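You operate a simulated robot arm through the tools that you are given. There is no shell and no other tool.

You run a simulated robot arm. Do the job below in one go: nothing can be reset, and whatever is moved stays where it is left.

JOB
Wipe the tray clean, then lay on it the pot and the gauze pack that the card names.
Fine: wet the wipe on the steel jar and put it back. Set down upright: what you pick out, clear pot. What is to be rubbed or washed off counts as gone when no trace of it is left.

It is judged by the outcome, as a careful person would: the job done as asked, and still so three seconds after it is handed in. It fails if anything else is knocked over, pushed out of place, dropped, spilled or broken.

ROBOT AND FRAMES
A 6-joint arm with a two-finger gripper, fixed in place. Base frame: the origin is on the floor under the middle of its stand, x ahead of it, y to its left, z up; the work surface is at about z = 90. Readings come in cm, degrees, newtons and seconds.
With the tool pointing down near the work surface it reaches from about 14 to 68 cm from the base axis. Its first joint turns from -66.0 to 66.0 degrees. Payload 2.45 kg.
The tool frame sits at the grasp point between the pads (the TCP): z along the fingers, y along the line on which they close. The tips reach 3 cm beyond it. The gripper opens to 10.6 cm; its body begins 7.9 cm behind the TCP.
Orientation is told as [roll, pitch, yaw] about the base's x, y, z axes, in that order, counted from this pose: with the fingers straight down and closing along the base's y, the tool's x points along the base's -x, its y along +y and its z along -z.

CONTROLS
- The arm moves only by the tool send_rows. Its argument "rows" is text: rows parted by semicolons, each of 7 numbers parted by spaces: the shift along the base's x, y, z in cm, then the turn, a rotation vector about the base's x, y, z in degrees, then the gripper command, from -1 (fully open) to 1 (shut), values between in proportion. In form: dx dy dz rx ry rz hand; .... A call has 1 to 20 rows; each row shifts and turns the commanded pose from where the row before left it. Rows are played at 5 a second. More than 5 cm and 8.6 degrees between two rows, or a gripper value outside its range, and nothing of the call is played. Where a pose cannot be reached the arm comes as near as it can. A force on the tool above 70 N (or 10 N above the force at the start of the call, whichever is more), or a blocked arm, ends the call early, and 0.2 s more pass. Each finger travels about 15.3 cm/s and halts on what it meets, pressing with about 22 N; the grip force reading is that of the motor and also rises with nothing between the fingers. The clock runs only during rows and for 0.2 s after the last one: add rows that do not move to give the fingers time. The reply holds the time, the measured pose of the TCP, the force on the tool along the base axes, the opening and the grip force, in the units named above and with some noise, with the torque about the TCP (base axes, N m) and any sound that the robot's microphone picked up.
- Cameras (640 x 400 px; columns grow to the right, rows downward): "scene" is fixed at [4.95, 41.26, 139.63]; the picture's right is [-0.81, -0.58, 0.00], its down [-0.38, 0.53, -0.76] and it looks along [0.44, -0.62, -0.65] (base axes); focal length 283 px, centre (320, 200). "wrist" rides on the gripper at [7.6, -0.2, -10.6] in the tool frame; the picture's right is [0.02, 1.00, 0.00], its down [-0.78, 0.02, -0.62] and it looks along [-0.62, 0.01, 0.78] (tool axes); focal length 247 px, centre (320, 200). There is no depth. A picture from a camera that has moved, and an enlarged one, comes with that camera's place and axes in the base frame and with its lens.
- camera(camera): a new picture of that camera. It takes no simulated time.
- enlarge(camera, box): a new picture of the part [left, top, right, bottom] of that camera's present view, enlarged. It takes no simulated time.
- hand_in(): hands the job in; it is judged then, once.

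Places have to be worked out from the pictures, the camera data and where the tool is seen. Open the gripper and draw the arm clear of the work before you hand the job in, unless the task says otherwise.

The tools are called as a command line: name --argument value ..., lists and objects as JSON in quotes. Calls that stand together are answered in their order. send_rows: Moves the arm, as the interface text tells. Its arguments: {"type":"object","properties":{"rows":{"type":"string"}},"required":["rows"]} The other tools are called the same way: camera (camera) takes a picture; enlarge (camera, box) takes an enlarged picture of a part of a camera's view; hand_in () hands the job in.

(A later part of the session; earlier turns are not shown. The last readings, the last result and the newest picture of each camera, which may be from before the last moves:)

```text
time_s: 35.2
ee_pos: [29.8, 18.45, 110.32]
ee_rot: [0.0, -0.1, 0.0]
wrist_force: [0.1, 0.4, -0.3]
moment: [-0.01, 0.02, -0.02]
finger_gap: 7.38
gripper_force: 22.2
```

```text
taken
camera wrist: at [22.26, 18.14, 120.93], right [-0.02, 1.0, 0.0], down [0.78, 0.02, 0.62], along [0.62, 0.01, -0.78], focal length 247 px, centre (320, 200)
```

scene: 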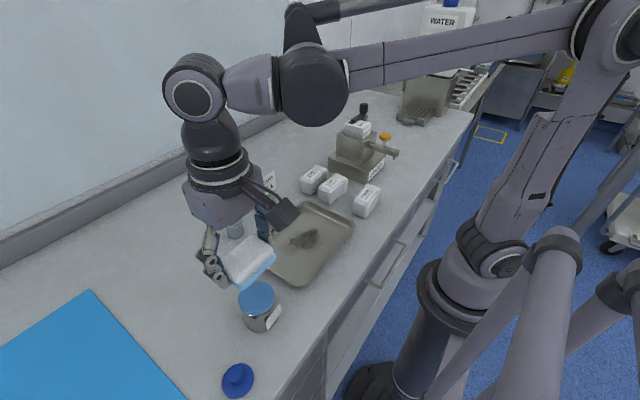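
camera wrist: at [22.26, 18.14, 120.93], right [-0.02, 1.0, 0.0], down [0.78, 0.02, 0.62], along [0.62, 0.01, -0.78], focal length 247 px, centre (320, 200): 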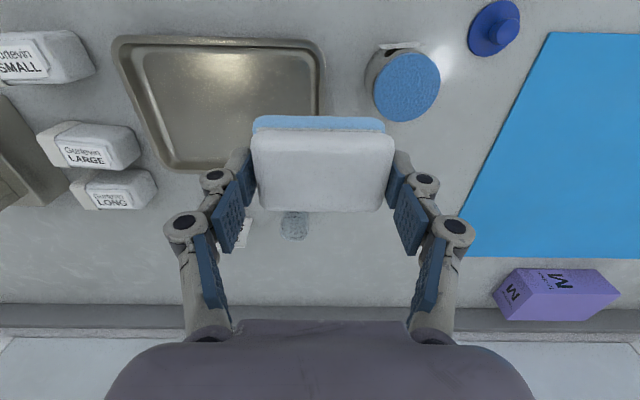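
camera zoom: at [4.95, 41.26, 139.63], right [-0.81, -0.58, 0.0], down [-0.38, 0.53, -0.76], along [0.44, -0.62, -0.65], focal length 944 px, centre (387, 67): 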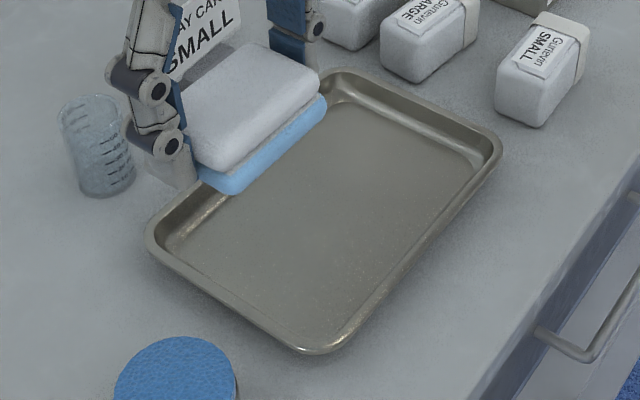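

The stain seems gone. I zoom in on the tray from the wrist camera and at higher scale from the scene camera to look for faint traces.

enlarge --camera "wrist" --box '[110, 30, 330, 180]'

enlarge --camera "scene" --box '[265, 200, 345, 280]'

```text
2.67 times, centred on (220, 105) of wrist
camera zoom: at [22.26, 18.14, 120.93], right [-0.02, 1.0, 0.0], down [0.78, 0.02, 0.62], along [0.62, 0.01, -0.78], focal length 659 px, centre (587, 453)
```

zoom: 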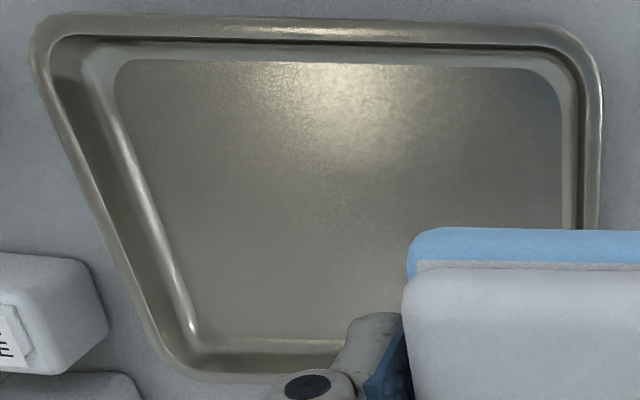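

```text
5.00 times, centred on (305, 240) of scene
camera zoom: at [4.95, 41.26, 139.63], right [-0.81, -0.58, 0.0], down [-0.38, 0.53, -0.76], along [0.44, -0.62, -0.65], focal length 1416 px, centre (395, 0)
```

zoom: 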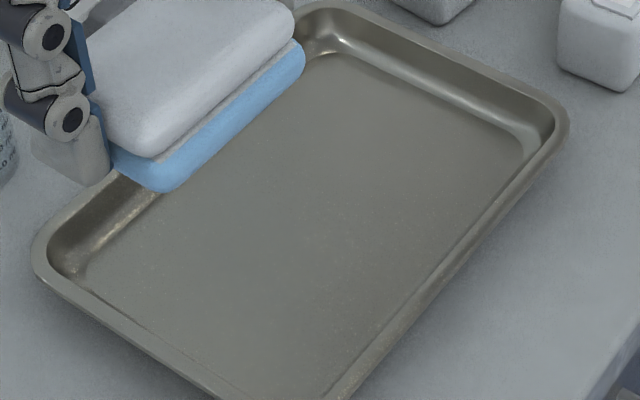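

The tray is clean. I carry the wipe back to its original spot at (40.9, 27.75), staying high on the way.

send_rows --rows "3 2.4 0 0 0 0 1; 3 2.4 0 0 0 0 1; 3 2.4 0 0 0 0 1; 2.1 2.1 0 0 0 0 1; 0 0 -4 0 0 0 1; 0 0 -4 0 0 0 1; 0 0 -4 0 0 0 1; 0 0 -3 0 0 0 1; 0 0 0 0 0 0 1"

camera --camera "wrist"

camera --camera "scene"

```text
time_s: 37.2
ee_pos: [40.82, 27.61, 95.09]
ee_rot: [0.0, -0.1, 0.0]
wrist_force: [-0.2, -0.4, -1.2]
moment: [0.01, -0.02, 0.02]
finger_gap: 7.38
gripper_force: 22.1
```

```text
taken
camera wrist: at [33.21, 27.34, 105.74], right [-0.02, 1.0, 0.0], down [0.78, 0.02, 0.62], along [0.62, 0.01, -0.78], focal length 247 px, centre (320, 200)
```

wrist: 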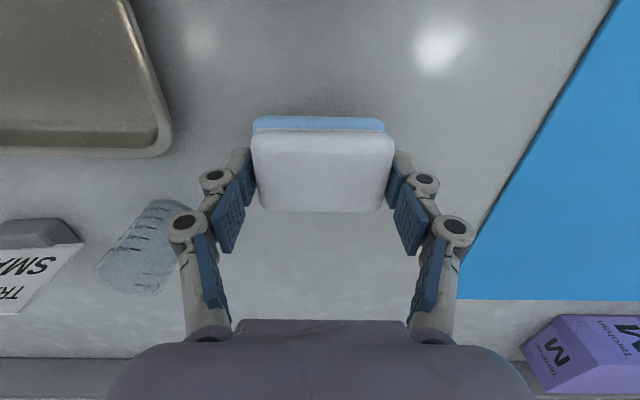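

```text
taken
```

scene: 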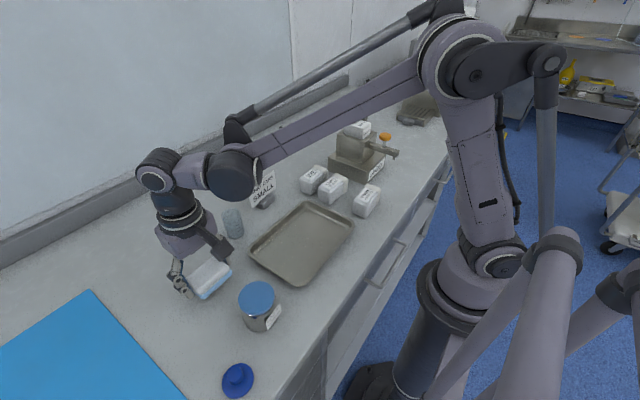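

The wipe is over its spot; I trim the position by about 0.1 cm and lower in small steps to touch.

send_rows --rows "0.1 0.12 -0.5 0 0 0 1; 0 0 -0.5 0 0 0 1; 0 0 -0.25 0 0 0 1; 0 0 0 0 0 0 1"

```text
time_s: 38.2
ee_pos: [41.03, 27.7, 93.91]
ee_rot: [0.0, -0.1, 0.0]
wrist_force: [-0.5, -0.9, -0.1]
moment: [-0.02, 0.0, 0.0]
finger_gap: 7.4
gripper_force: 22.4
```

No contact at 93.9; I lower further in 0.1 cm steps.

send_rows --rows "0 0 -0.12 0 0 0 1; 0 0 -0.1 0 0 0 1; 0 0 0 0 0 0 1"

```text
time_s: 39.0
ee_pos: [41.1, 27.75, 93.6]
ee_rot: [-0.1, -0.1, 0.0]
wrist_force: [-0.2, -1.1, -0.9]
moment: [0.01, 0.01, -0.01]
finger_gap: 7.38
gripper_force: 21.8
```

Still free at 93.6. Two more 0.08 cm steps.

send_rows --rows "0 0 -0.08 0 0 0 1; 0 0 -0.08 0 0 0 1; 0 0 0 0 0 0 1"

```text
time_s: 39.8
ee_pos: [40.97, 27.79, 93.48]
ee_rot: [0.0, 0.0, 0.0]
wrist_force: [-0.5, 0.3, 0.3]
moment: [0.0, -0.01, 0.01]
finger_gap: 7.37
gripper_force: 22.2
```

Still no clear contact. Another small step.

send_rows --rows "0 0 -0.08 0 0 0 1; 0 0 -0.06 0 0 0 1; 0 0 0 0 0 0 1"

```text
time_s: 40.6
ee_pos: [41.05, 27.68, 93.33]
ee_rot: [0.0, -0.1, 0.0]
wrist_force: [0.3, -0.1, -0.5]
moment: [-0.05, -0.01, 0.0]
finger_gap: 7.38
gripper_force: 21.8
```

Still free at 93.33; the tips are about 0.3 cm above the bench. I step down once more.

send_rows --rows "0 0 -0.07 0 0 0 1; 0 0 -0.06 0 0 0 1; 0 0 0 0 0 0 1"

enlarge --camera "scene" --box '[140, 220, 260, 320]'

```text
time_s: 41.4
ee_pos: [41.07, 27.81, 93.17]
ee_rot: [0.0, -0.2, -0.1]
wrist_force: [0.3, -0.5, 1.9]
moment: [0.02, -0.04, 0.0]
finger_gap: 7.37
gripper_force: 21.6
```

```text
4.00 times, centred on (200, 270) of scene
camera zoom: at [4.95, 41.26, 139.63], right [-0.81, -0.58, 0.0], down [-0.38, 0.53, -0.76], along [0.44, -0.62, -0.65], focal length 1133 px, centre (800, -80)
```

zoom: 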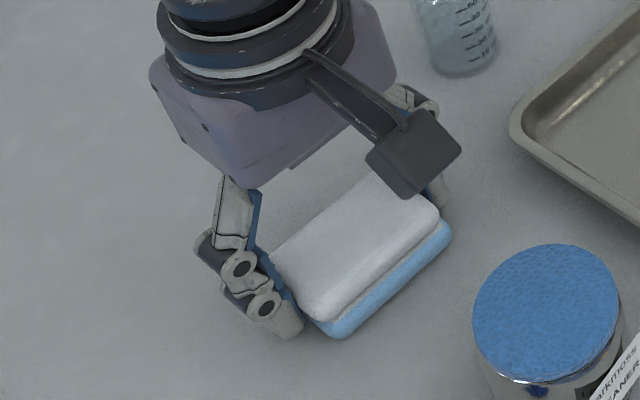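

Contact is starting (1.9 N) and the wipe rests level on the bench. I open the fingers gradually and then lift straight up.

send_rows --rows "0 0 0 0 0 0 -0.3; 0 0 0 0 0 0 -0.5; 0 0 0 0 0 0 -0.7; 0 0 0 0 0 0 -0.9; 0 0 0 0 0 0 -1; 0 0 0.5 0 0 0 -1; 0 0 2 0 0 0 -1; 0 0 4 0 0 0 -1; 0 0 4.5 0 0 0 -1; 0 0 4.5 0 0 0 -1; 0 0 0 0 0 0 -1"

camera --camera "wrist"

camera --camera "scene"

```text
time_s: 43.8
ee_pos: [41.1, 27.77, 108.68]
ee_rot: [0.0, 0.0, 0.0]
wrist_force: [0.7, 0.0, 0.1]
moment: [0.02, -0.01, 0.0]
finger_gap: 10.61
gripper_force: 0.0
```

```text
taken
camera wrist: at [33.42, 27.46, 119.28], right [-0.02, 1.0, 0.0], down [0.78, 0.02, 0.62], along [0.62, 0.01, -0.78], focal length 247 px, centre (320, 200)
```

wrist: 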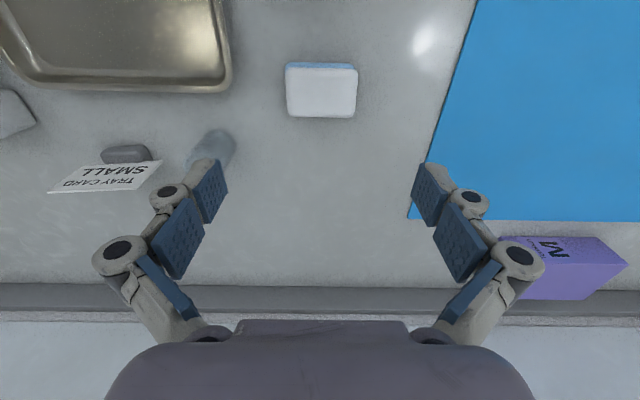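

```text
taken
```

scene: 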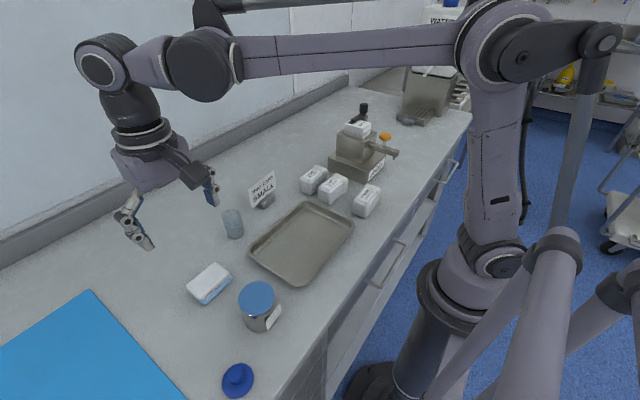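

The wipe is back on its spot. I inspect the whole tray, now unobstructed in the scene view, and the area around pot and card for the next pick.

enlarge --camera "scene" --box '[235, 190, 365, 300]'

enlarge --camera "scene" --box '[180, 150, 320, 320]'

```text
3.64 times, centred on (300, 245) of scene
camera zoom: at [4.95, 41.26, 139.63], right [-0.81, -0.58, 0.0], down [-0.38, 0.53, -0.76], along [0.44, -0.62, -0.65], focal length 1030 px, centre (393, 36)
```

zoom: 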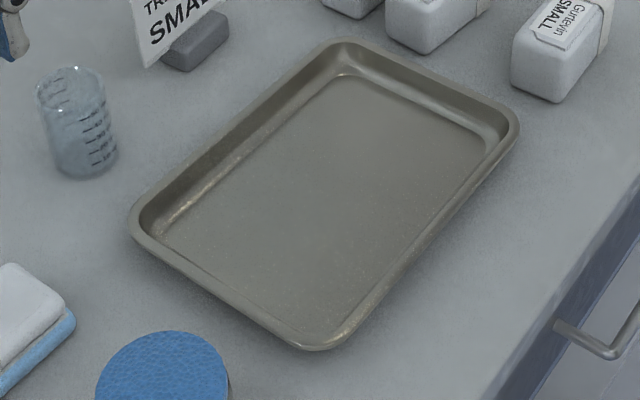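

```text
2.35 times, centred on (250, 235) of scene
camera zoom: at [4.95, 41.26, 139.63], right [-0.81, -0.58, 0.0], down [-0.38, 0.53, -0.76], along [0.44, -0.62, -0.65], focal length 666 px, centre (485, 118)
```

zoom: 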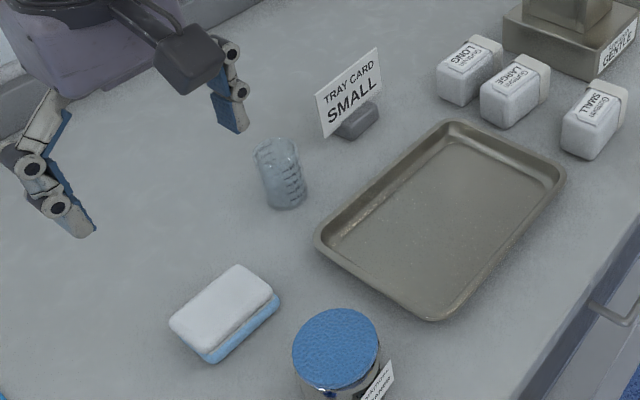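

The tray is spotless and nothing has shifted. Now the clear pot: I move above (47.1, 15.1) with the opening reduced to about 7 cm to stay clear of the card, and look.

send_rows --rows "1.2 -2.6 0 0 0 0 -0.32; 1.2 -2.6 0 0 0 0 -0.32; 1.2 -2.6 0 0 0 0 -0.32; 1.2 -2.6 0 0 0 0 -0.32; 1.2 -2.3 0 0 0 0 -0.32; 0 0 -2.5 0 0 0 -0.32; 0 0 0 0 0 0 -0.32"

camera --camera "wrist"

enlarge --camera "scene" --box '[160, 130, 300, 260]'

```text
time_s: 45.4
ee_pos: [47.11, 15.05, 106.18]
ee_rot: [0.0, 0.0, 0.0]
wrist_force: [-0.8, -0.6, 0.5]
moment: [-0.01, 0.01, 0.02]
finger_gap: 6.96
gripper_force: 0.2
```

```text
taken
camera wrist: at [39.39, 14.79, 116.77], right [-0.02, 1.0, 0.0], down [0.78, 0.02, 0.62], along [0.62, 0.01, -0.78], focal length 247 px, centre (320, 200)
```

wrist: 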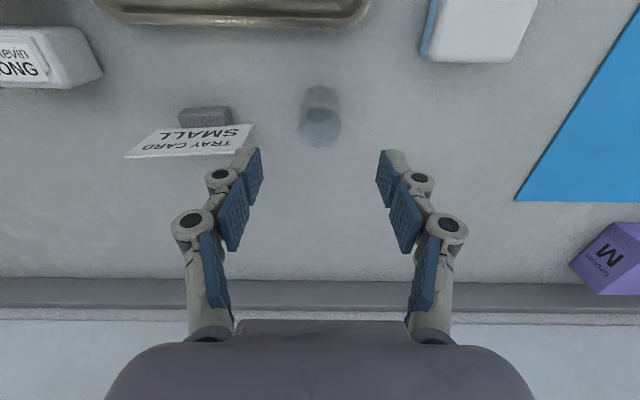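

```text
3.08 times, centred on (230, 195) of scene
camera zoom: at [4.95, 41.26, 139.63], right [-0.81, -0.58, 0.0], down [-0.38, 0.53, -0.76], along [0.44, -0.62, -0.65], focal length 872 px, centre (597, 215)
```

zoom: 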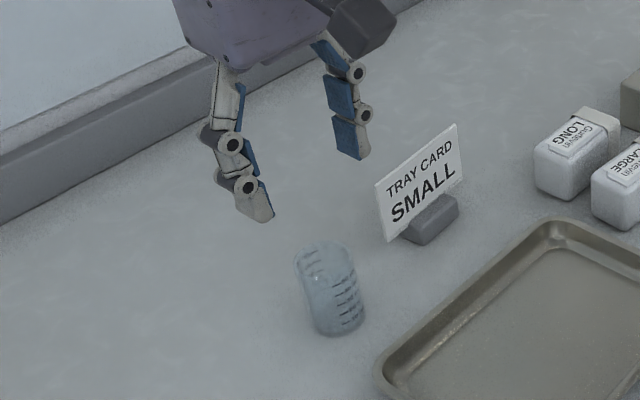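

I zoom in on the pot from the wrist camera to centre precisely.

enlarge --camera "wrist" --box '[230, 60, 410, 180]'

```text
3.33 times, centred on (320, 120) of wrist
camera zoom: at [39.39, 14.79, 116.77], right [-0.02, 1.0, 0.0], down [0.78, 0.02, 0.62], along [0.62, 0.01, -0.78], focal length 823 px, centre (320, 467)
```

zoom: 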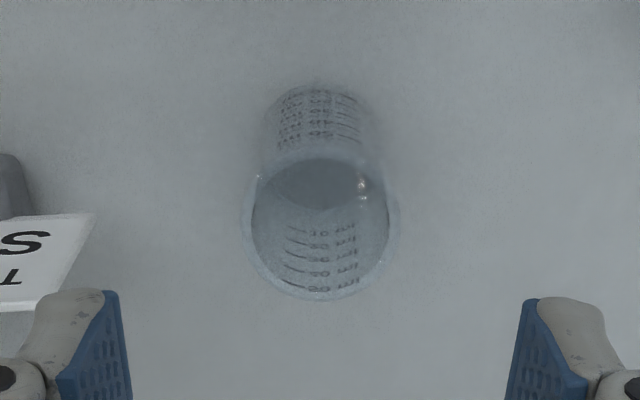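

The pot's rim is centred at about (47.3, 14.9), 4 cm wide, top near z = 97. I trim the position and lower around it with a 6.4 cm opening.

send_rows --rows "0.2 -0.15 -2 0 0 0 -0.2; 0 0 -3 0 0 0 -0.2; 0 0 -3 0 0 0 -0.2; 0 0 -2.5 0 0 0 -0.2; 0 0 -1.5 0 0 0 -0.2; 0 0 0 0 0 0 -0.2"

camera --camera "wrist"

enlarge --camera "scene" --box '[160, 140, 300, 260]'

```text
time_s: 46.8
ee_pos: [47.15, 14.95, 94.25]
ee_rot: [0.0, -0.1, 0.1]
wrist_force: [0.3, 0.3, 0.1]
moment: [0.02, -0.03, -0.02]
finger_gap: 6.37
gripper_force: 0.1
```

```text
taken
camera wrist: at [39.58, 14.66, 104.84], right [-0.02, 1.0, 0.0], down [0.78, 0.02, 0.62], along [0.62, 0.01, -0.78], focal length 247 px, centre (320, 200)
```

wrist: 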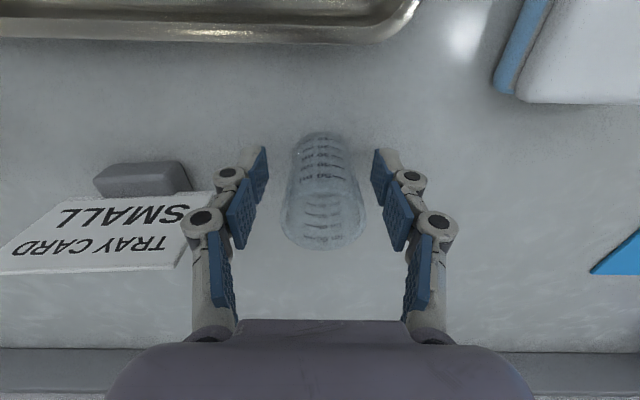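

```text
3.33 times, centred on (230, 200) of scene
camera zoom: at [4.95, 41.26, 139.63], right [-0.81, -0.58, 0.0], down [-0.38, 0.53, -0.76], along [0.44, -0.62, -0.65], focal length 944 px, centre (620, 200)
```

zoom: 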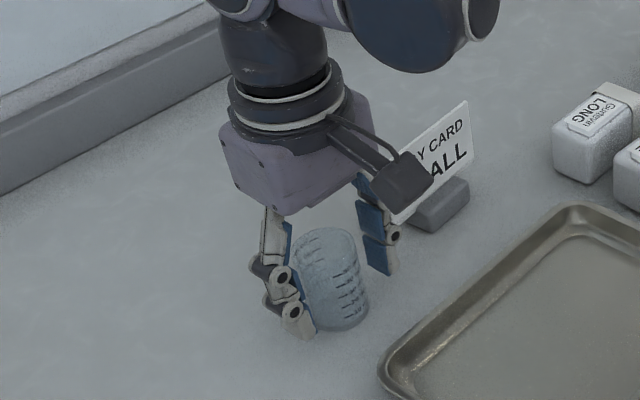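

The pot stands centred between the pads. I close gently in stages.

send_rows --rows "0.1 0 -0.1 0 0 0 0; 0 0 0 0 0 0 0.15; 0 0 0 0 0 0 0.25; 0 0 0 0 0 0 0.35; 0 0 0 0 0 0 0.4; 0 0 0 0 0 0 0.4"

enlarge --camera "wrist" --box '[200, 100, 440, 260]'

```text
time_s: 48.2
ee_pos: [47.38, 14.89, 94.01]
ee_rot: [0.0, -0.1, 0.0]
wrist_force: [0.2, -0.4, 1.0]
moment: [0.01, 0.0, 0.01]
finger_gap: 4.12
gripper_force: 22.0
```

```text
2.50 times, centred on (320, 180) of wrist
camera zoom: at [39.7, 14.67, 104.75], right [-0.02, 1.0, 0.0], down [0.78, 0.02, 0.62], along [0.62, 0.01, -0.78], focal length 617 px, centre (320, 250)
```

zoom: 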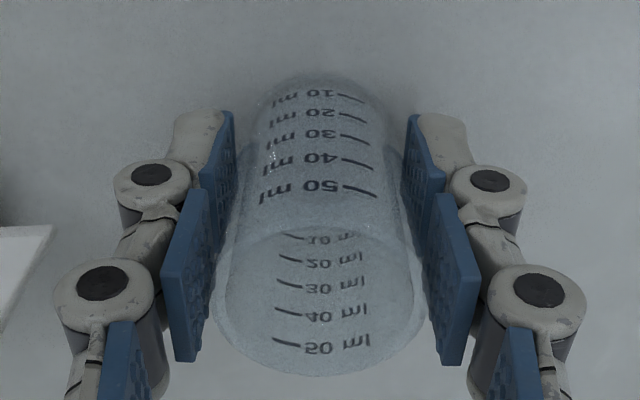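

The pot is gripped at 4.1 cm. I lift it straight up and check it's upright and the card is untouched.

send_rows --rows "0 0 0.5 0 0 0 0.4; 0 0 1.5 0 0 0 0.4; 0 0 3 0 0 0 0.4; 0 0 3 0 0 0 0.4; 0 0 3 0 0 0 0.4; 0 0 0 0 0 0 0.4"

camera --camera "wrist"

enlarge --camera "scene" --box '[160, 120, 300, 240]'

```text
time_s: 49.6
ee_pos: [47.38, 14.74, 105.15]
ee_rot: [0.0, -0.1, 0.1]
wrist_force: [0.3, 0.5, -1.3]
moment: [0.05, 0.01, 0.01]
finger_gap: 4.11
gripper_force: 21.6
```

```text
taken
camera wrist: at [39.75, 14.55, 115.78], right [-0.02, 1.0, 0.0], down [0.78, 0.02, 0.62], along [0.62, 0.01, -0.78], focal length 247 px, centre (320, 200)
```

wrist: 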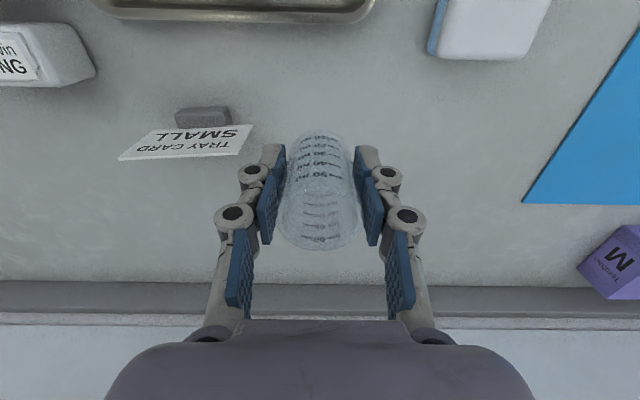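

```text
3.33 times, centred on (230, 180) of scene
camera zoom: at [4.95, 41.26, 139.63], right [-0.81, -0.58, 0.0], down [-0.38, 0.53, -0.76], along [0.44, -0.62, -0.65], focal length 944 px, centre (620, 267)
```

zoom: 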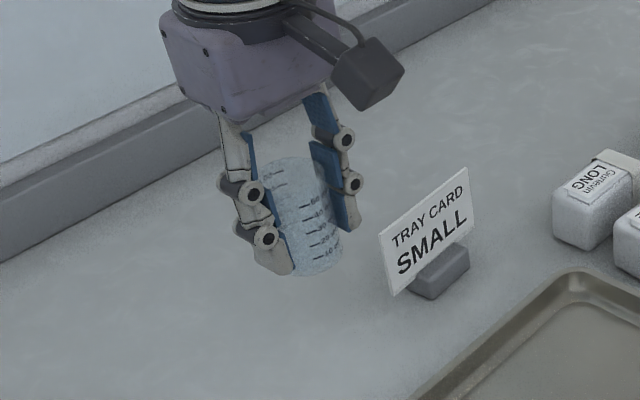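

The pot is held upright and the card stands untouched. I carry it over the tray to about (33, 12.6).

send_rows --rows "-3.6 -0.5 0 0 0 0 0.4; -3.6 -0.5 0 0 0 0 0.4; -3.6 -0.6 0 0 0 0 0.4; -3.6 -0.5 0 0 0 0 0.4; 0 0 -3 0 0 0 0.4; 0 0 -3 0 0 0 0.4; 0 0 -2.5 0 0 0 0.4; 0 0 0 0 0 0 0.4"

camera --camera "wrist"

enlarge --camera "scene" --box '[220, 170, 380, 300]'

```text
time_s: 51.4
ee_pos: [32.95, 12.88, 96.54]
ee_rot: [0.0, 0.0, 0.1]
wrist_force: [0.3, 0.2, -0.8]
moment: [-0.02, 0.03, 0.04]
finger_gap: 4.1
gripper_force: 22.2
```

```text
taken
camera wrist: at [25.33, 12.53, 107.18], right [-0.02, 1.0, 0.0], down [0.78, 0.02, 0.62], along [0.62, 0.01, -0.78], focal length 247 px, centre (320, 200)
```

wrist: 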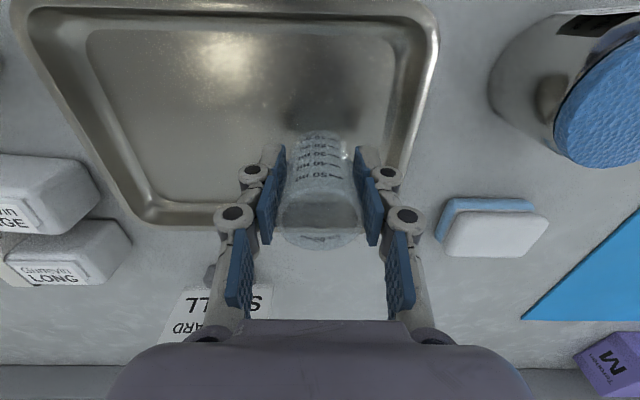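

```text
3.08 times, centred on (300, 235) of scene
camera zoom: at [4.95, 41.26, 139.63], right [-0.81, -0.58, 0.0], down [-0.38, 0.53, -0.76], along [0.44, -0.62, -0.65], focal length 872 px, centre (382, 92)
```

zoom: 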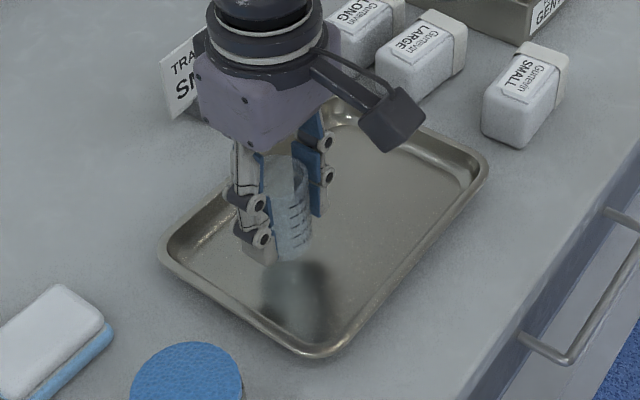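

Over the tray with room all round. I lower the pot; contact is expected near z = 94.3, so I take small steps at the end.

send_rows --rows "0 0 -1 0 0 0 0.4; 0 0 -0.5 0 0 0 0.4; 0 0 -0.3 0 0 0 0.4; 0 0 -0.15 0 0 0 0.4; 0 0 0 0 0 0 0.4"

```text
time_s: 52.6
ee_pos: [32.91, 12.74, 94.63]
ee_rot: [0.0, 0.0, 0.0]
wrist_force: [-0.2, -0.4, -0.4]
moment: [-0.02, -0.01, -0.03]
finger_gap: 4.12
gripper_force: 21.8
```

No contact yet at 94.6; I step down 0.1 cm at a time.

send_rows --rows "0 0 -0.1 0 0 0 0.4; 0 0 -0.1 0 0 0 0.4; 0 0 0 0 0 0 0.4"

```text
time_s: 53.4
ee_pos: [32.96, 12.79, 94.49]
ee_rot: [0.0, -0.2, -0.1]
wrist_force: [-0.9, -0.4, 19.2]
moment: [-0.05, -0.08, -0.01]
finger_gap: 4.13
gripper_force: 21.9
```

Contact (19 N) at 94.5. I ease the pressure slightly and then open slowly to about 6.4 cm.

send_rows --rows "0 0 0.07 0 0 0 0.4; 0 0 0 0 0 0 0.4; 0 0 0 0 0 0 0.2; 0 0 0 0 0 0 0.1; 0 0 0 0 0 0 0; 0 0 0 0 0 0 -0.1; 0 0 0 0 0 0 -0.2; 0 0 0 0 0 0 -0.2"

camera --camera "wrist"

enlarge --camera "scene" --box '[220, 170, 380, 300]'

```text
time_s: 55.2
ee_pos: [32.9, 12.8, 94.56]
ee_rot: [0.1, -0.1, 0.1]
wrist_force: [0.5, -0.3, -1.1]
moment: [-0.02, 0.02, 0.02]
finger_gap: 6.36
gripper_force: 0.0
```

```text
taken
camera wrist: at [25.31, 12.56, 105.14], right [-0.02, 1.0, 0.0], down [0.78, 0.02, 0.62], along [0.62, 0.01, -0.78], focal length 247 px, centre (320, 200)
```

wrist: 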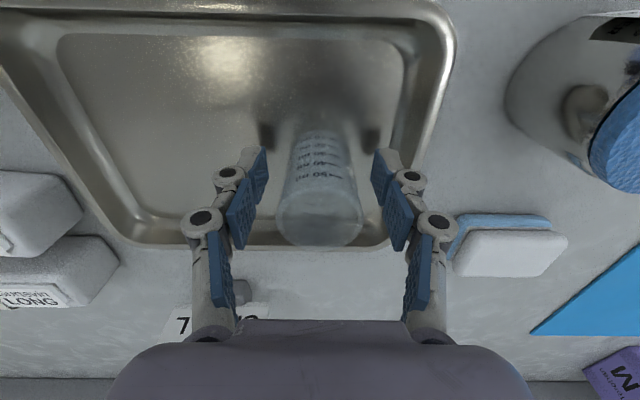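

```text
3.08 times, centred on (300, 235) of scene
camera zoom: at [4.95, 41.26, 139.63], right [-0.81, -0.58, 0.0], down [-0.38, 0.53, -0.76], along [0.44, -0.62, -0.65], focal length 872 px, centre (382, 92)
```

zoom: 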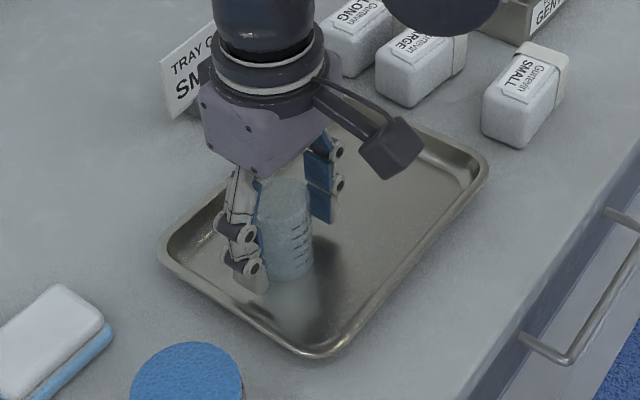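

The pot stands upright on the tray, free of the fingers. I lift straight up well clear of it and check.

send_rows --rows "0 0 1 0 0 0 -0.2; 0 0 3 0 0 0 -0.2; 0 0 4 0 0 0 -0.2; 0 0 4.5 0 0 0 -0.2; 0 0 4 0 0 0 -0.2; 0 0 0 0 0 0 -0.2"

camera --camera "wrist"

camera --camera "scene"

```text
time_s: 56.6
ee_pos: [32.94, 12.76, 111.06]
ee_rot: [-0.1, -0.1, 0.0]
wrist_force: [-0.6, -0.6, -0.4]
moment: [0.03, -0.02, 0.01]
finger_gap: 6.34
gripper_force: 0.0
```

```text
taken
camera wrist: at [25.32, 12.54, 121.72], right [-0.02, 1.0, 0.0], down [0.78, 0.02, 0.62], along [0.62, 0.01, -0.78], focal length 247 px, centre (320, 200)
```

wrist: 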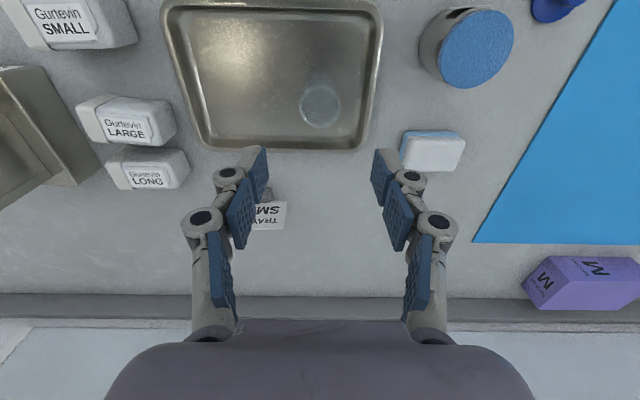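

```text
taken
```

scene: 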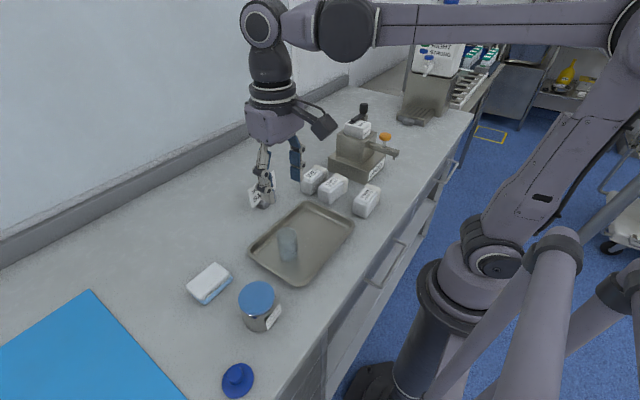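

The pot stands upright on the clean tray. Next the SMALL gauze pack at about (27, -10): I move above it while turning the tool -90° so the fingers close across its narrow side (along x).

send_rows --rows "-1.18 -4.58 0 0 0 -8 -0.2; -1.18 -4.58 0 0 0 -8 -0.2; -1.18 -4.58 0 0 0 -8 -0.2; -1.18 -4.58 0 0 0 -8 -0.2; -1.18 -4.58 0 0 0 -8 -0.2; 0 0 0 0 0 -8.33 -0.2; 0 0 0 0 0 -8.33 -0.2; 0 0 0 0 0 -8.34 -0.2; 0 0 0 0 0 -8.33 -0.2; 0 0 0 0 0 -8.33 -0.2; 0 0 0 0 0 -8.34 -0.2; 0 0 0 0 0 0 -0.2; 0 0 0 0 0 0 -0.2"

camera --camera "wrist"

camera --camera "scene"

```text
time_s: 59.4
ee_pos: [27.02, -10.21, 111.06]
ee_rot: [-0.1, -0.1, -90.2]
wrist_force: [0.4, -0.5, 0.5]
moment: [0.02, 0.01, -0.01]
finger_gap: 6.35
gripper_force: 0.0
```

```text
taken
camera wrist: at [26.89, -2.52, 121.64], right [1.0, 0.02, 0.0], down [0.02, -0.78, 0.62], along [0.01, -0.62, -0.78], focal length 247 px, centre (320, 200)
```

wrist: 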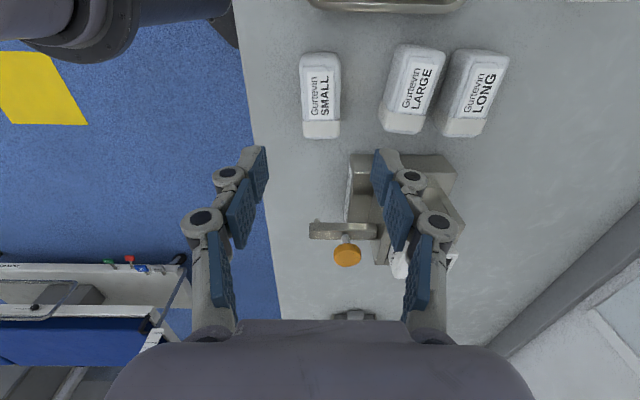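

```text
taken
```

scene: 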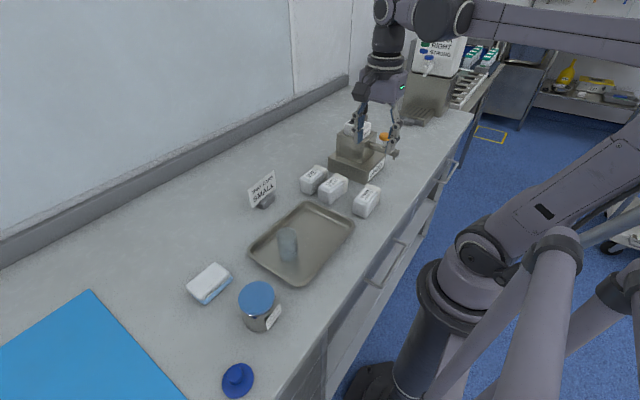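

The turn worked. I zoom in on the SMALL pack to measure its position and clearances.

enlarge --camera "wrist" --box '[230, 20, 410, 160]'

enlarge --camera "scene" --box '[330, 110, 420, 220]'

```text
2.86 times, centred on (320, 90) of wrist
camera zoom: at [26.89, -2.52, 121.64], right [1.0, 0.02, 0.0], down [0.02, -0.78, 0.62], along [0.01, -0.62, -0.78], focal length 706 px, centre (320, 514)
```

zoom: 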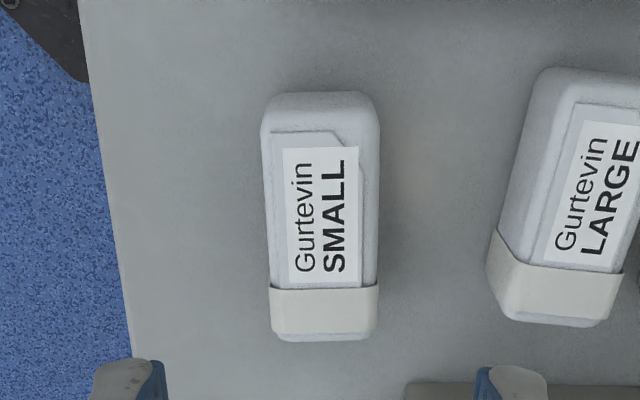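

```text
3.64 times, centred on (375, 165) of scene
camera zoom: at [4.95, 41.26, 139.63], right [-0.81, -0.58, 0.0], down [-0.38, 0.53, -0.76], along [0.44, -0.62, -0.65], focal length 1030 px, centre (120, 327)
```

zoom: 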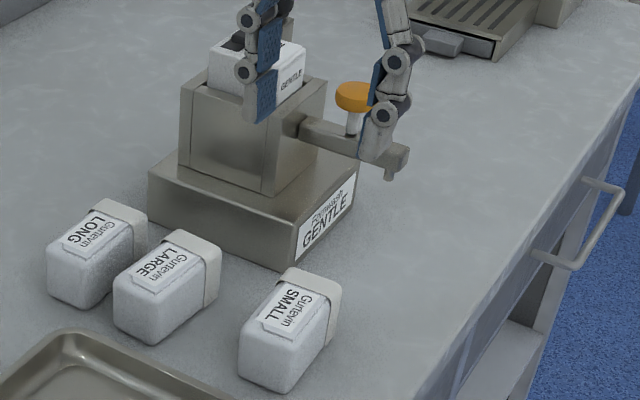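

The SMALL pack measures about 4.2 x 7.6 cm, centred at (27.0, -10.5), top at z ≈ 95; LARGE starts at x ≈ 34, so the fingers clear it. I centre and lower to just above the pack.

send_rows --rows "0 -0.3 -3 0 0 0 -0.13; 0 0 -4 0 0 0 -0.13; 0 0 -4 0 0 0 -0.13; 0 0 -1.2 0 0 0 -0.13; 0 0 0 0 0 0 -0.13"

camera --camera "wrist"

enlarge --camera "scene" --box '[300, 100, 420, 220]'

```text
time_s: 60.6
ee_pos: [27.03, -10.47, 98.83]
ee_rot: [0.0, 0.0, -90.0]
wrist_force: [0.4, 0.3, 0.2]
moment: [0.01, -0.02, 0.03]
finger_gap: 5.98
gripper_force: 0.0
```

```text
taken
camera wrist: at [26.83, -2.77, 109.47], right [1.0, 0.02, 0.0], down [0.02, -0.78, 0.62], along [0.01, -0.62, -0.78], focal length 247 px, centre (320, 200)
```

wrist: 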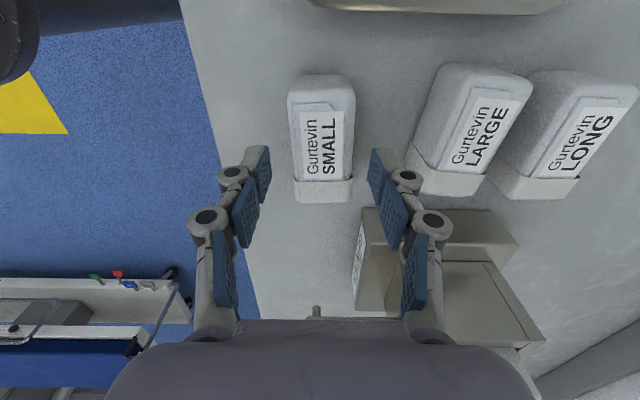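

```text
3.33 times, centred on (360, 160) of scene
camera zoom: at [4.95, 41.26, 139.63], right [-0.81, -0.58, 0.0], down [-0.38, 0.53, -0.76], along [0.44, -0.62, -0.65], focal length 944 px, centre (187, 333)
```

zoom: 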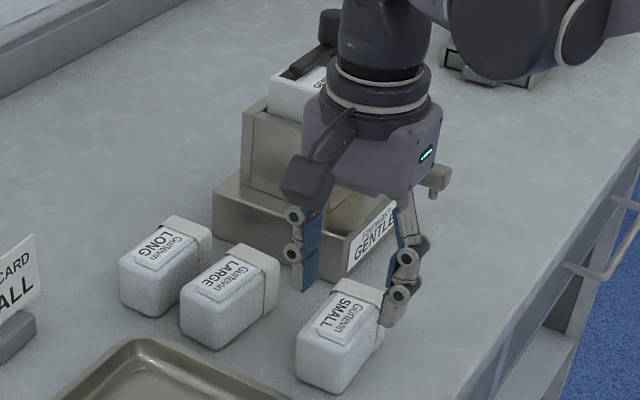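

The pack is centred between the open fingers. I lower to z ≈ 93.8 and check before closing.

send_rows --rows "0.08 0 -2 0 0 0 -0.13; 0 0 -1.5 0 0 0 -0.13; 0 0 -1 0 0 0 -0.13; 0 0 -0.5 0 0 0 -0.13; 0 0 0 0 0 0 -0.13"

camera --camera "wrist"

```text
time_s: 61.8
ee_pos: [27.1, -10.47, 93.79]
ee_rot: [0.0, -0.1, -90.0]
wrist_force: [0.5, -0.2, 0.2]
moment: [0.02, -0.01, -0.01]
finger_gap: 5.99
gripper_force: 0.1
```

```text
taken
camera wrist: at [26.97, -2.81, 104.45], right [1.0, 0.02, 0.0], down [0.02, -0.78, 0.62], along [0.01, -0.62, -0.78], focal length 247 px, centre (320, 200)
```

wrist: 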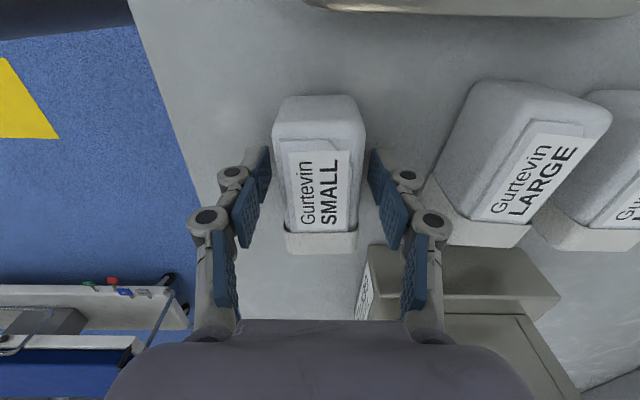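

The fingers straddle the pack with clearance both sides and no contact with LARGE. I close on it in stages.

send_rows --rows "0 0 0 0 0 0 0.1; 0 0 0 0 0 0 0.2; 0 0 0 0 0 0 0.3; 0 0 0 0 0 0 0.5; 0 0 0 0 0 0 0.5; 0 0 0 0 0 0 0.5"

camera --camera "wrist"

```text
time_s: 63.2
ee_pos: [27.18, -10.47, 93.91]
ee_rot: [0.0, -0.1, -90.1]
wrist_force: [0.1, 0.2, 5.6]
moment: [-0.02, 0.01, 0.0]
finger_gap: 4.11
gripper_force: 22.0
```

```text
taken
camera wrist: at [26.97, -2.81, 104.47], right [1.0, 0.02, 0.0], down [0.02, -0.78, 0.62], along [0.01, -0.62, -0.78], focal length 247 px, centre (320, 200)
```

wrist: 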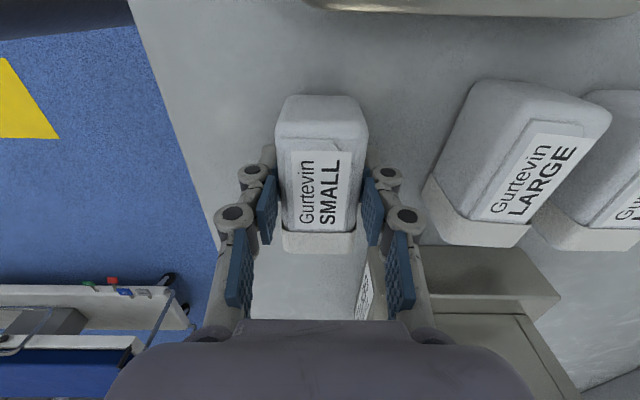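

The pack is held (4.1 cm). I lift it clear and check it hangs level.

send_rows --rows "0 0 0.5 0 0 0 0.5; 0 0 1.5 0 0 0 0.5; 0 0 3 0 0 0 0.5; 0 0 3.5 0 0 0 0.5; 0 0 3.5 0 0 0 0.5; 0 0 0 0 0 0 0.5"

camera --camera "wrist"

enlarge --camera "scene" --box '[280, 90, 440, 220]'

```text
time_s: 64.6
ee_pos: [27.09, -10.37, 105.98]
ee_rot: [0.0, -0.2, -89.9]
wrist_force: [-0.2, 0.2, -1.1]
moment: [0.0, 0.01, -0.02]
finger_gap: 4.1
gripper_force: 21.9
```

```text
taken
camera wrist: at [26.97, -2.85, 116.52], right [1.0, 0.02, 0.0], down [0.02, -0.78, 0.62], along [0.01, -0.62, -0.78], focal length 247 px, centre (320, 200)
```

wrist: 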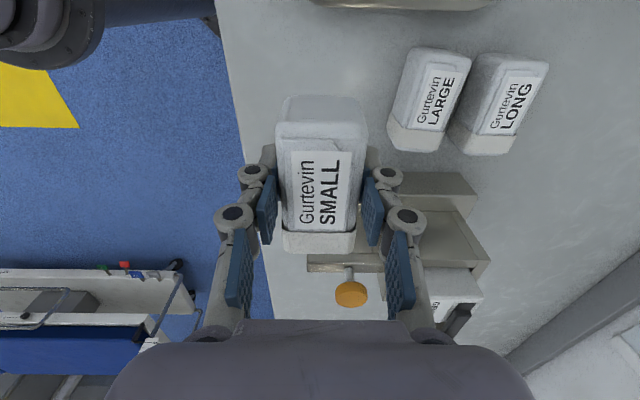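

```text
3.08 times, centred on (360, 155) of scene
camera zoom: at [4.95, 41.26, 139.63], right [-0.81, -0.58, 0.0], down [-0.38, 0.53, -0.76], along [0.44, -0.62, -0.65], focal length 872 px, centre (197, 338)
```

zoom: 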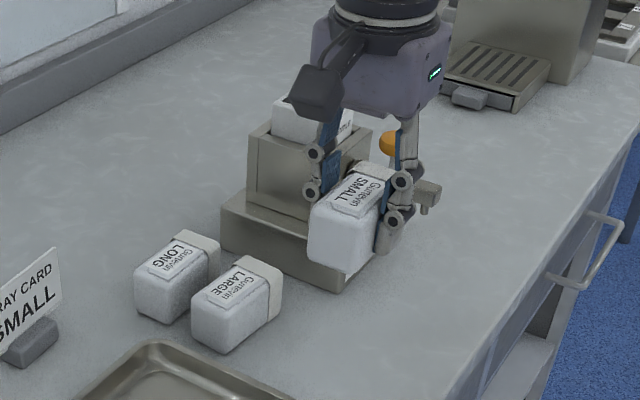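

The pack is held level. I carry it over the tray's free half to about (33, 4.3), keeping high until there.

send_rows --rows "1.48 3.67 0.5 0 0 0 0.5; 1.48 3.67 0 0 0 0 0.5; 1.47 3.67 0 0 0 0 0.5; 1.47 3.67 0 0 0 0 0.5; 0 0 -3 0 0 0 0.5; 0 0 -3 0 0 0 0.5; 0 0 0 0 0 0 0.5"

camera --camera "wrist"

enlarge --camera "scene" --box '[220, 150, 380, 300]'

```text
time_s: 66.2
ee_pos: [33.07, 4.34, 100.33]
ee_rot: [-0.1, -0.2, -90.0]
wrist_force: [-0.2, 0.4, -1.1]
moment: [-0.04, 0.02, -0.01]
finger_gap: 4.11
gripper_force: 21.6
```

```text
taken
camera wrist: at [32.87, 11.95, 110.86], right [1.0, 0.02, 0.0], down [0.02, -0.78, 0.62], along [0.01, -0.62, -0.78], focal length 247 px, centre (320, 200)
```

wrist: 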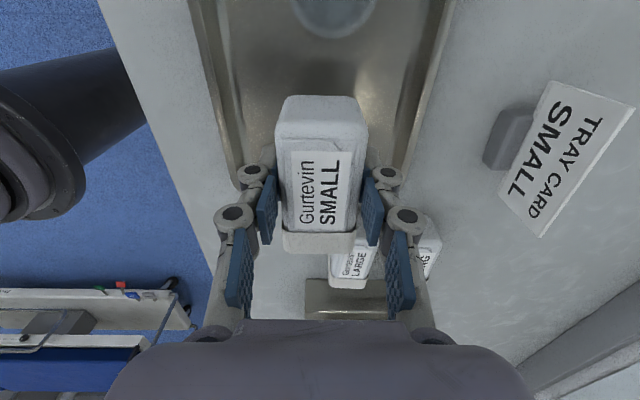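

```text
2.67 times, centred on (300, 225) of scene
camera zoom: at [4.95, 41.26, 139.63], right [-0.81, -0.58, 0.0], down [-0.38, 0.53, -0.76], along [0.44, -0.62, -0.65], focal length 755 px, centre (373, 133)
```

zoom: 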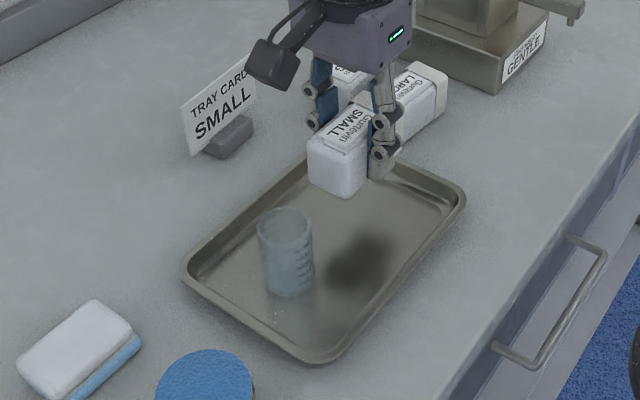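

The pack is over the free half, and the pot stands well clear. I shift 0.3 cm toward +y for margin from the tray wall and lower.

send_rows --rows "0 0.3 -2 0 0 0 0.5; 0 0 -2 0 0 0 0.5; 0 0 -0.9 0 0 0 0.5; 0 0 -0.4 0 0 0 0.5; 0 0 0 0 0 0 0.5"

enlarge --camera "scene" --box '[230, 170, 370, 300]'

camera --camera "wrist"

```text
time_s: 67.4
ee_pos: [33.02, 4.58, 95.0]
ee_rot: [0.0, -0.2, -89.9]
wrist_force: [-0.2, -0.8, -0.5]
moment: [0.0, -0.01, 0.01]
finger_gap: 4.11
gripper_force: 21.6
```

```text
3.08 times, centred on (300, 235) of scene
camera zoom: at [4.95, 41.26, 139.63], right [-0.81, -0.58, 0.0], down [-0.38, 0.53, -0.76], along [0.44, -0.62, -0.65], focal length 872 px, centre (382, 92)
```

zoom: 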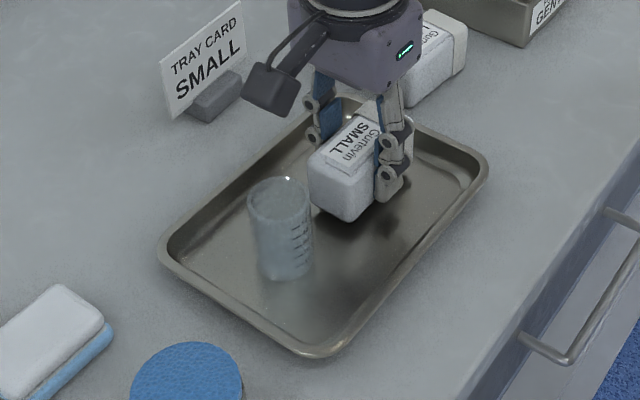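

```text
taken
camera wrist: at [32.8, 12.2, 105.59], right [1.0, 0.02, 0.0], down [0.02, -0.78, 0.62], along [0.01, -0.62, -0.78], focal length 247 px, centre (320, 200)
```

wrist: 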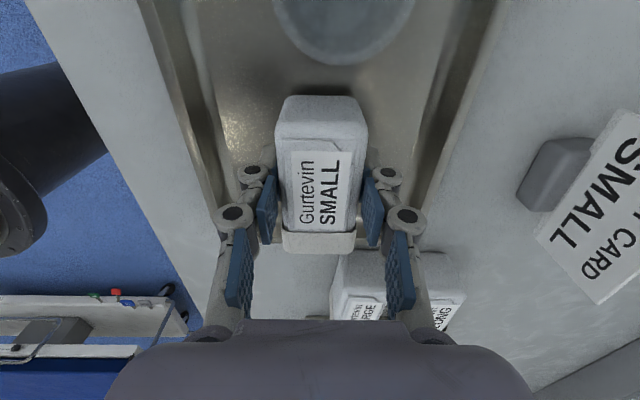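

Nearly down. I continue in small steps until I feel the tray floor.

send_rows --rows "0 0 -0.2 0 0 0 0.5; 0 0 -0.15 0 0 0 0.5; 0 0 -0.1 0 0 0 0.5; 0 0 0 0 0 0 0.5"

```text
time_s: 68.4
ee_pos: [33.08, 4.52, 94.56]
ee_rot: [0.0, -0.1, -90.0]
wrist_force: [-0.1, -0.6, -1.1]
moment: [0.0, 0.02, 0.03]
finger_gap: 4.12
gripper_force: 21.7
```

Still free at 94.56; I go on in 0.1 cm steps.

send_rows --rows "0 0 -0.1 0 0 0 0.5; 0 0 -0.1 0 0 0 0.5; 0 0 0 0 0 0 0.5"

```text
time_s: 69.2
ee_pos: [33.05, 4.67, 94.34]
ee_rot: [0.0, -0.1, -90.0]
wrist_force: [0.3, 0.2, 0.5]
moment: [0.03, -0.01, -0.03]
finger_gap: 4.11
gripper_force: 21.9
```

No firm contact yet at 94.34. Another small step.

send_rows --rows "0 0 -0.08 0 0 0 0.5; 0 0 0 0 0 0 0.5"

```text
time_s: 69.8
ee_pos: [32.99, 4.55, 94.37]
ee_rot: [-0.1, -0.1, -90.0]
wrist_force: [-0.8, 0.1, -0.7]
moment: [-0.01, -0.01, 0.01]
finger_gap: 4.11
gripper_force: 22.6
```

Still free; one more pair of fine steps.

send_rows --rows "0 0 -0.07 0 0 0 0.5; 0 0 -0.06 0 0 0 0.5; 0 0 0 0 0 0 0.5"

```text
time_s: 70.6
ee_pos: [33.0, 4.58, 94.28]
ee_rot: [-0.1, 0.0, -90.1]
wrist_force: [-1.3, -0.9, 20.8]
moment: [-0.03, 0.05, 0.03]
finger_gap: 4.11
gripper_force: 21.6
```

Contact (21 N). I ease up slightly and open slowly to about 6 cm.

send_rows --rows "0 0 0.07 0 0 0 0.5; 0 0 0 0 0 0 0.3; 0 0 0 0 0 0 0.2; 0 0 0 0 0 0 0.1; 0 0 0 0 0 0 0; 0 0 0 0 0 0 -0.1; 0 0 0 0 0 0 -0.13; 0 0 0 0 0 0 -0.13"

enlarge --camera "scene" --box '[230, 170, 370, 300]'

camera --camera "wrist"

```text
time_s: 72.4
ee_pos: [33.12, 4.63, 94.17]
ee_rot: [0.0, -0.1, -90.0]
wrist_force: [-0.2, -0.8, 0.4]
moment: [0.01, -0.04, 0.02]
finger_gap: 6.01
gripper_force: 0.1
```

```text
3.08 times, centred on (300, 235) of scene
camera zoom: at [4.95, 41.26, 139.63], right [-0.81, -0.58, 0.0], down [-0.38, 0.53, -0.76], along [0.44, -0.62, -0.65], focal length 872 px, centre (382, 92)
```

zoom: 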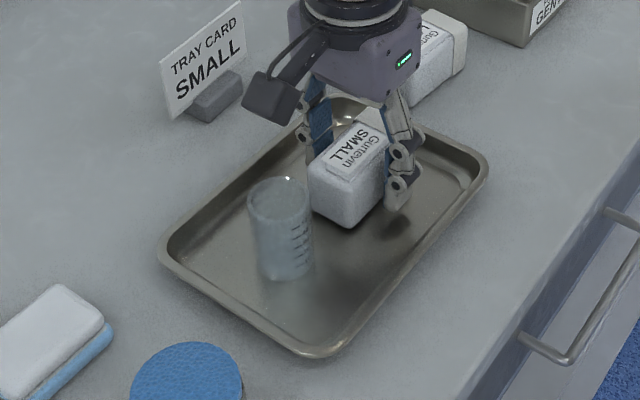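

```text
taken
camera wrist: at [32.86, 12.19, 104.84], right [1.0, 0.02, 0.0], down [0.02, -0.78, 0.62], along [0.01, -0.62, -0.78], focal length 247 px, centre (320, 200)
```

wrist: 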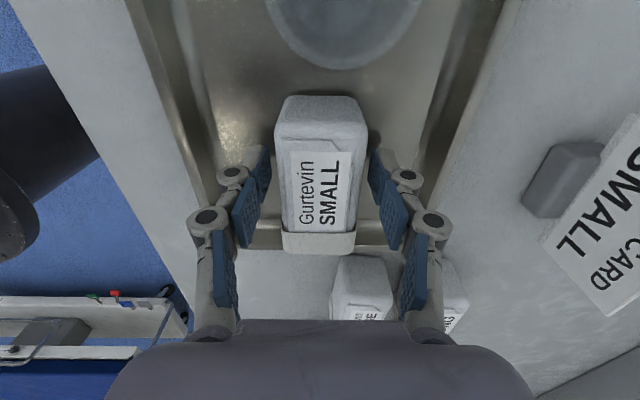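

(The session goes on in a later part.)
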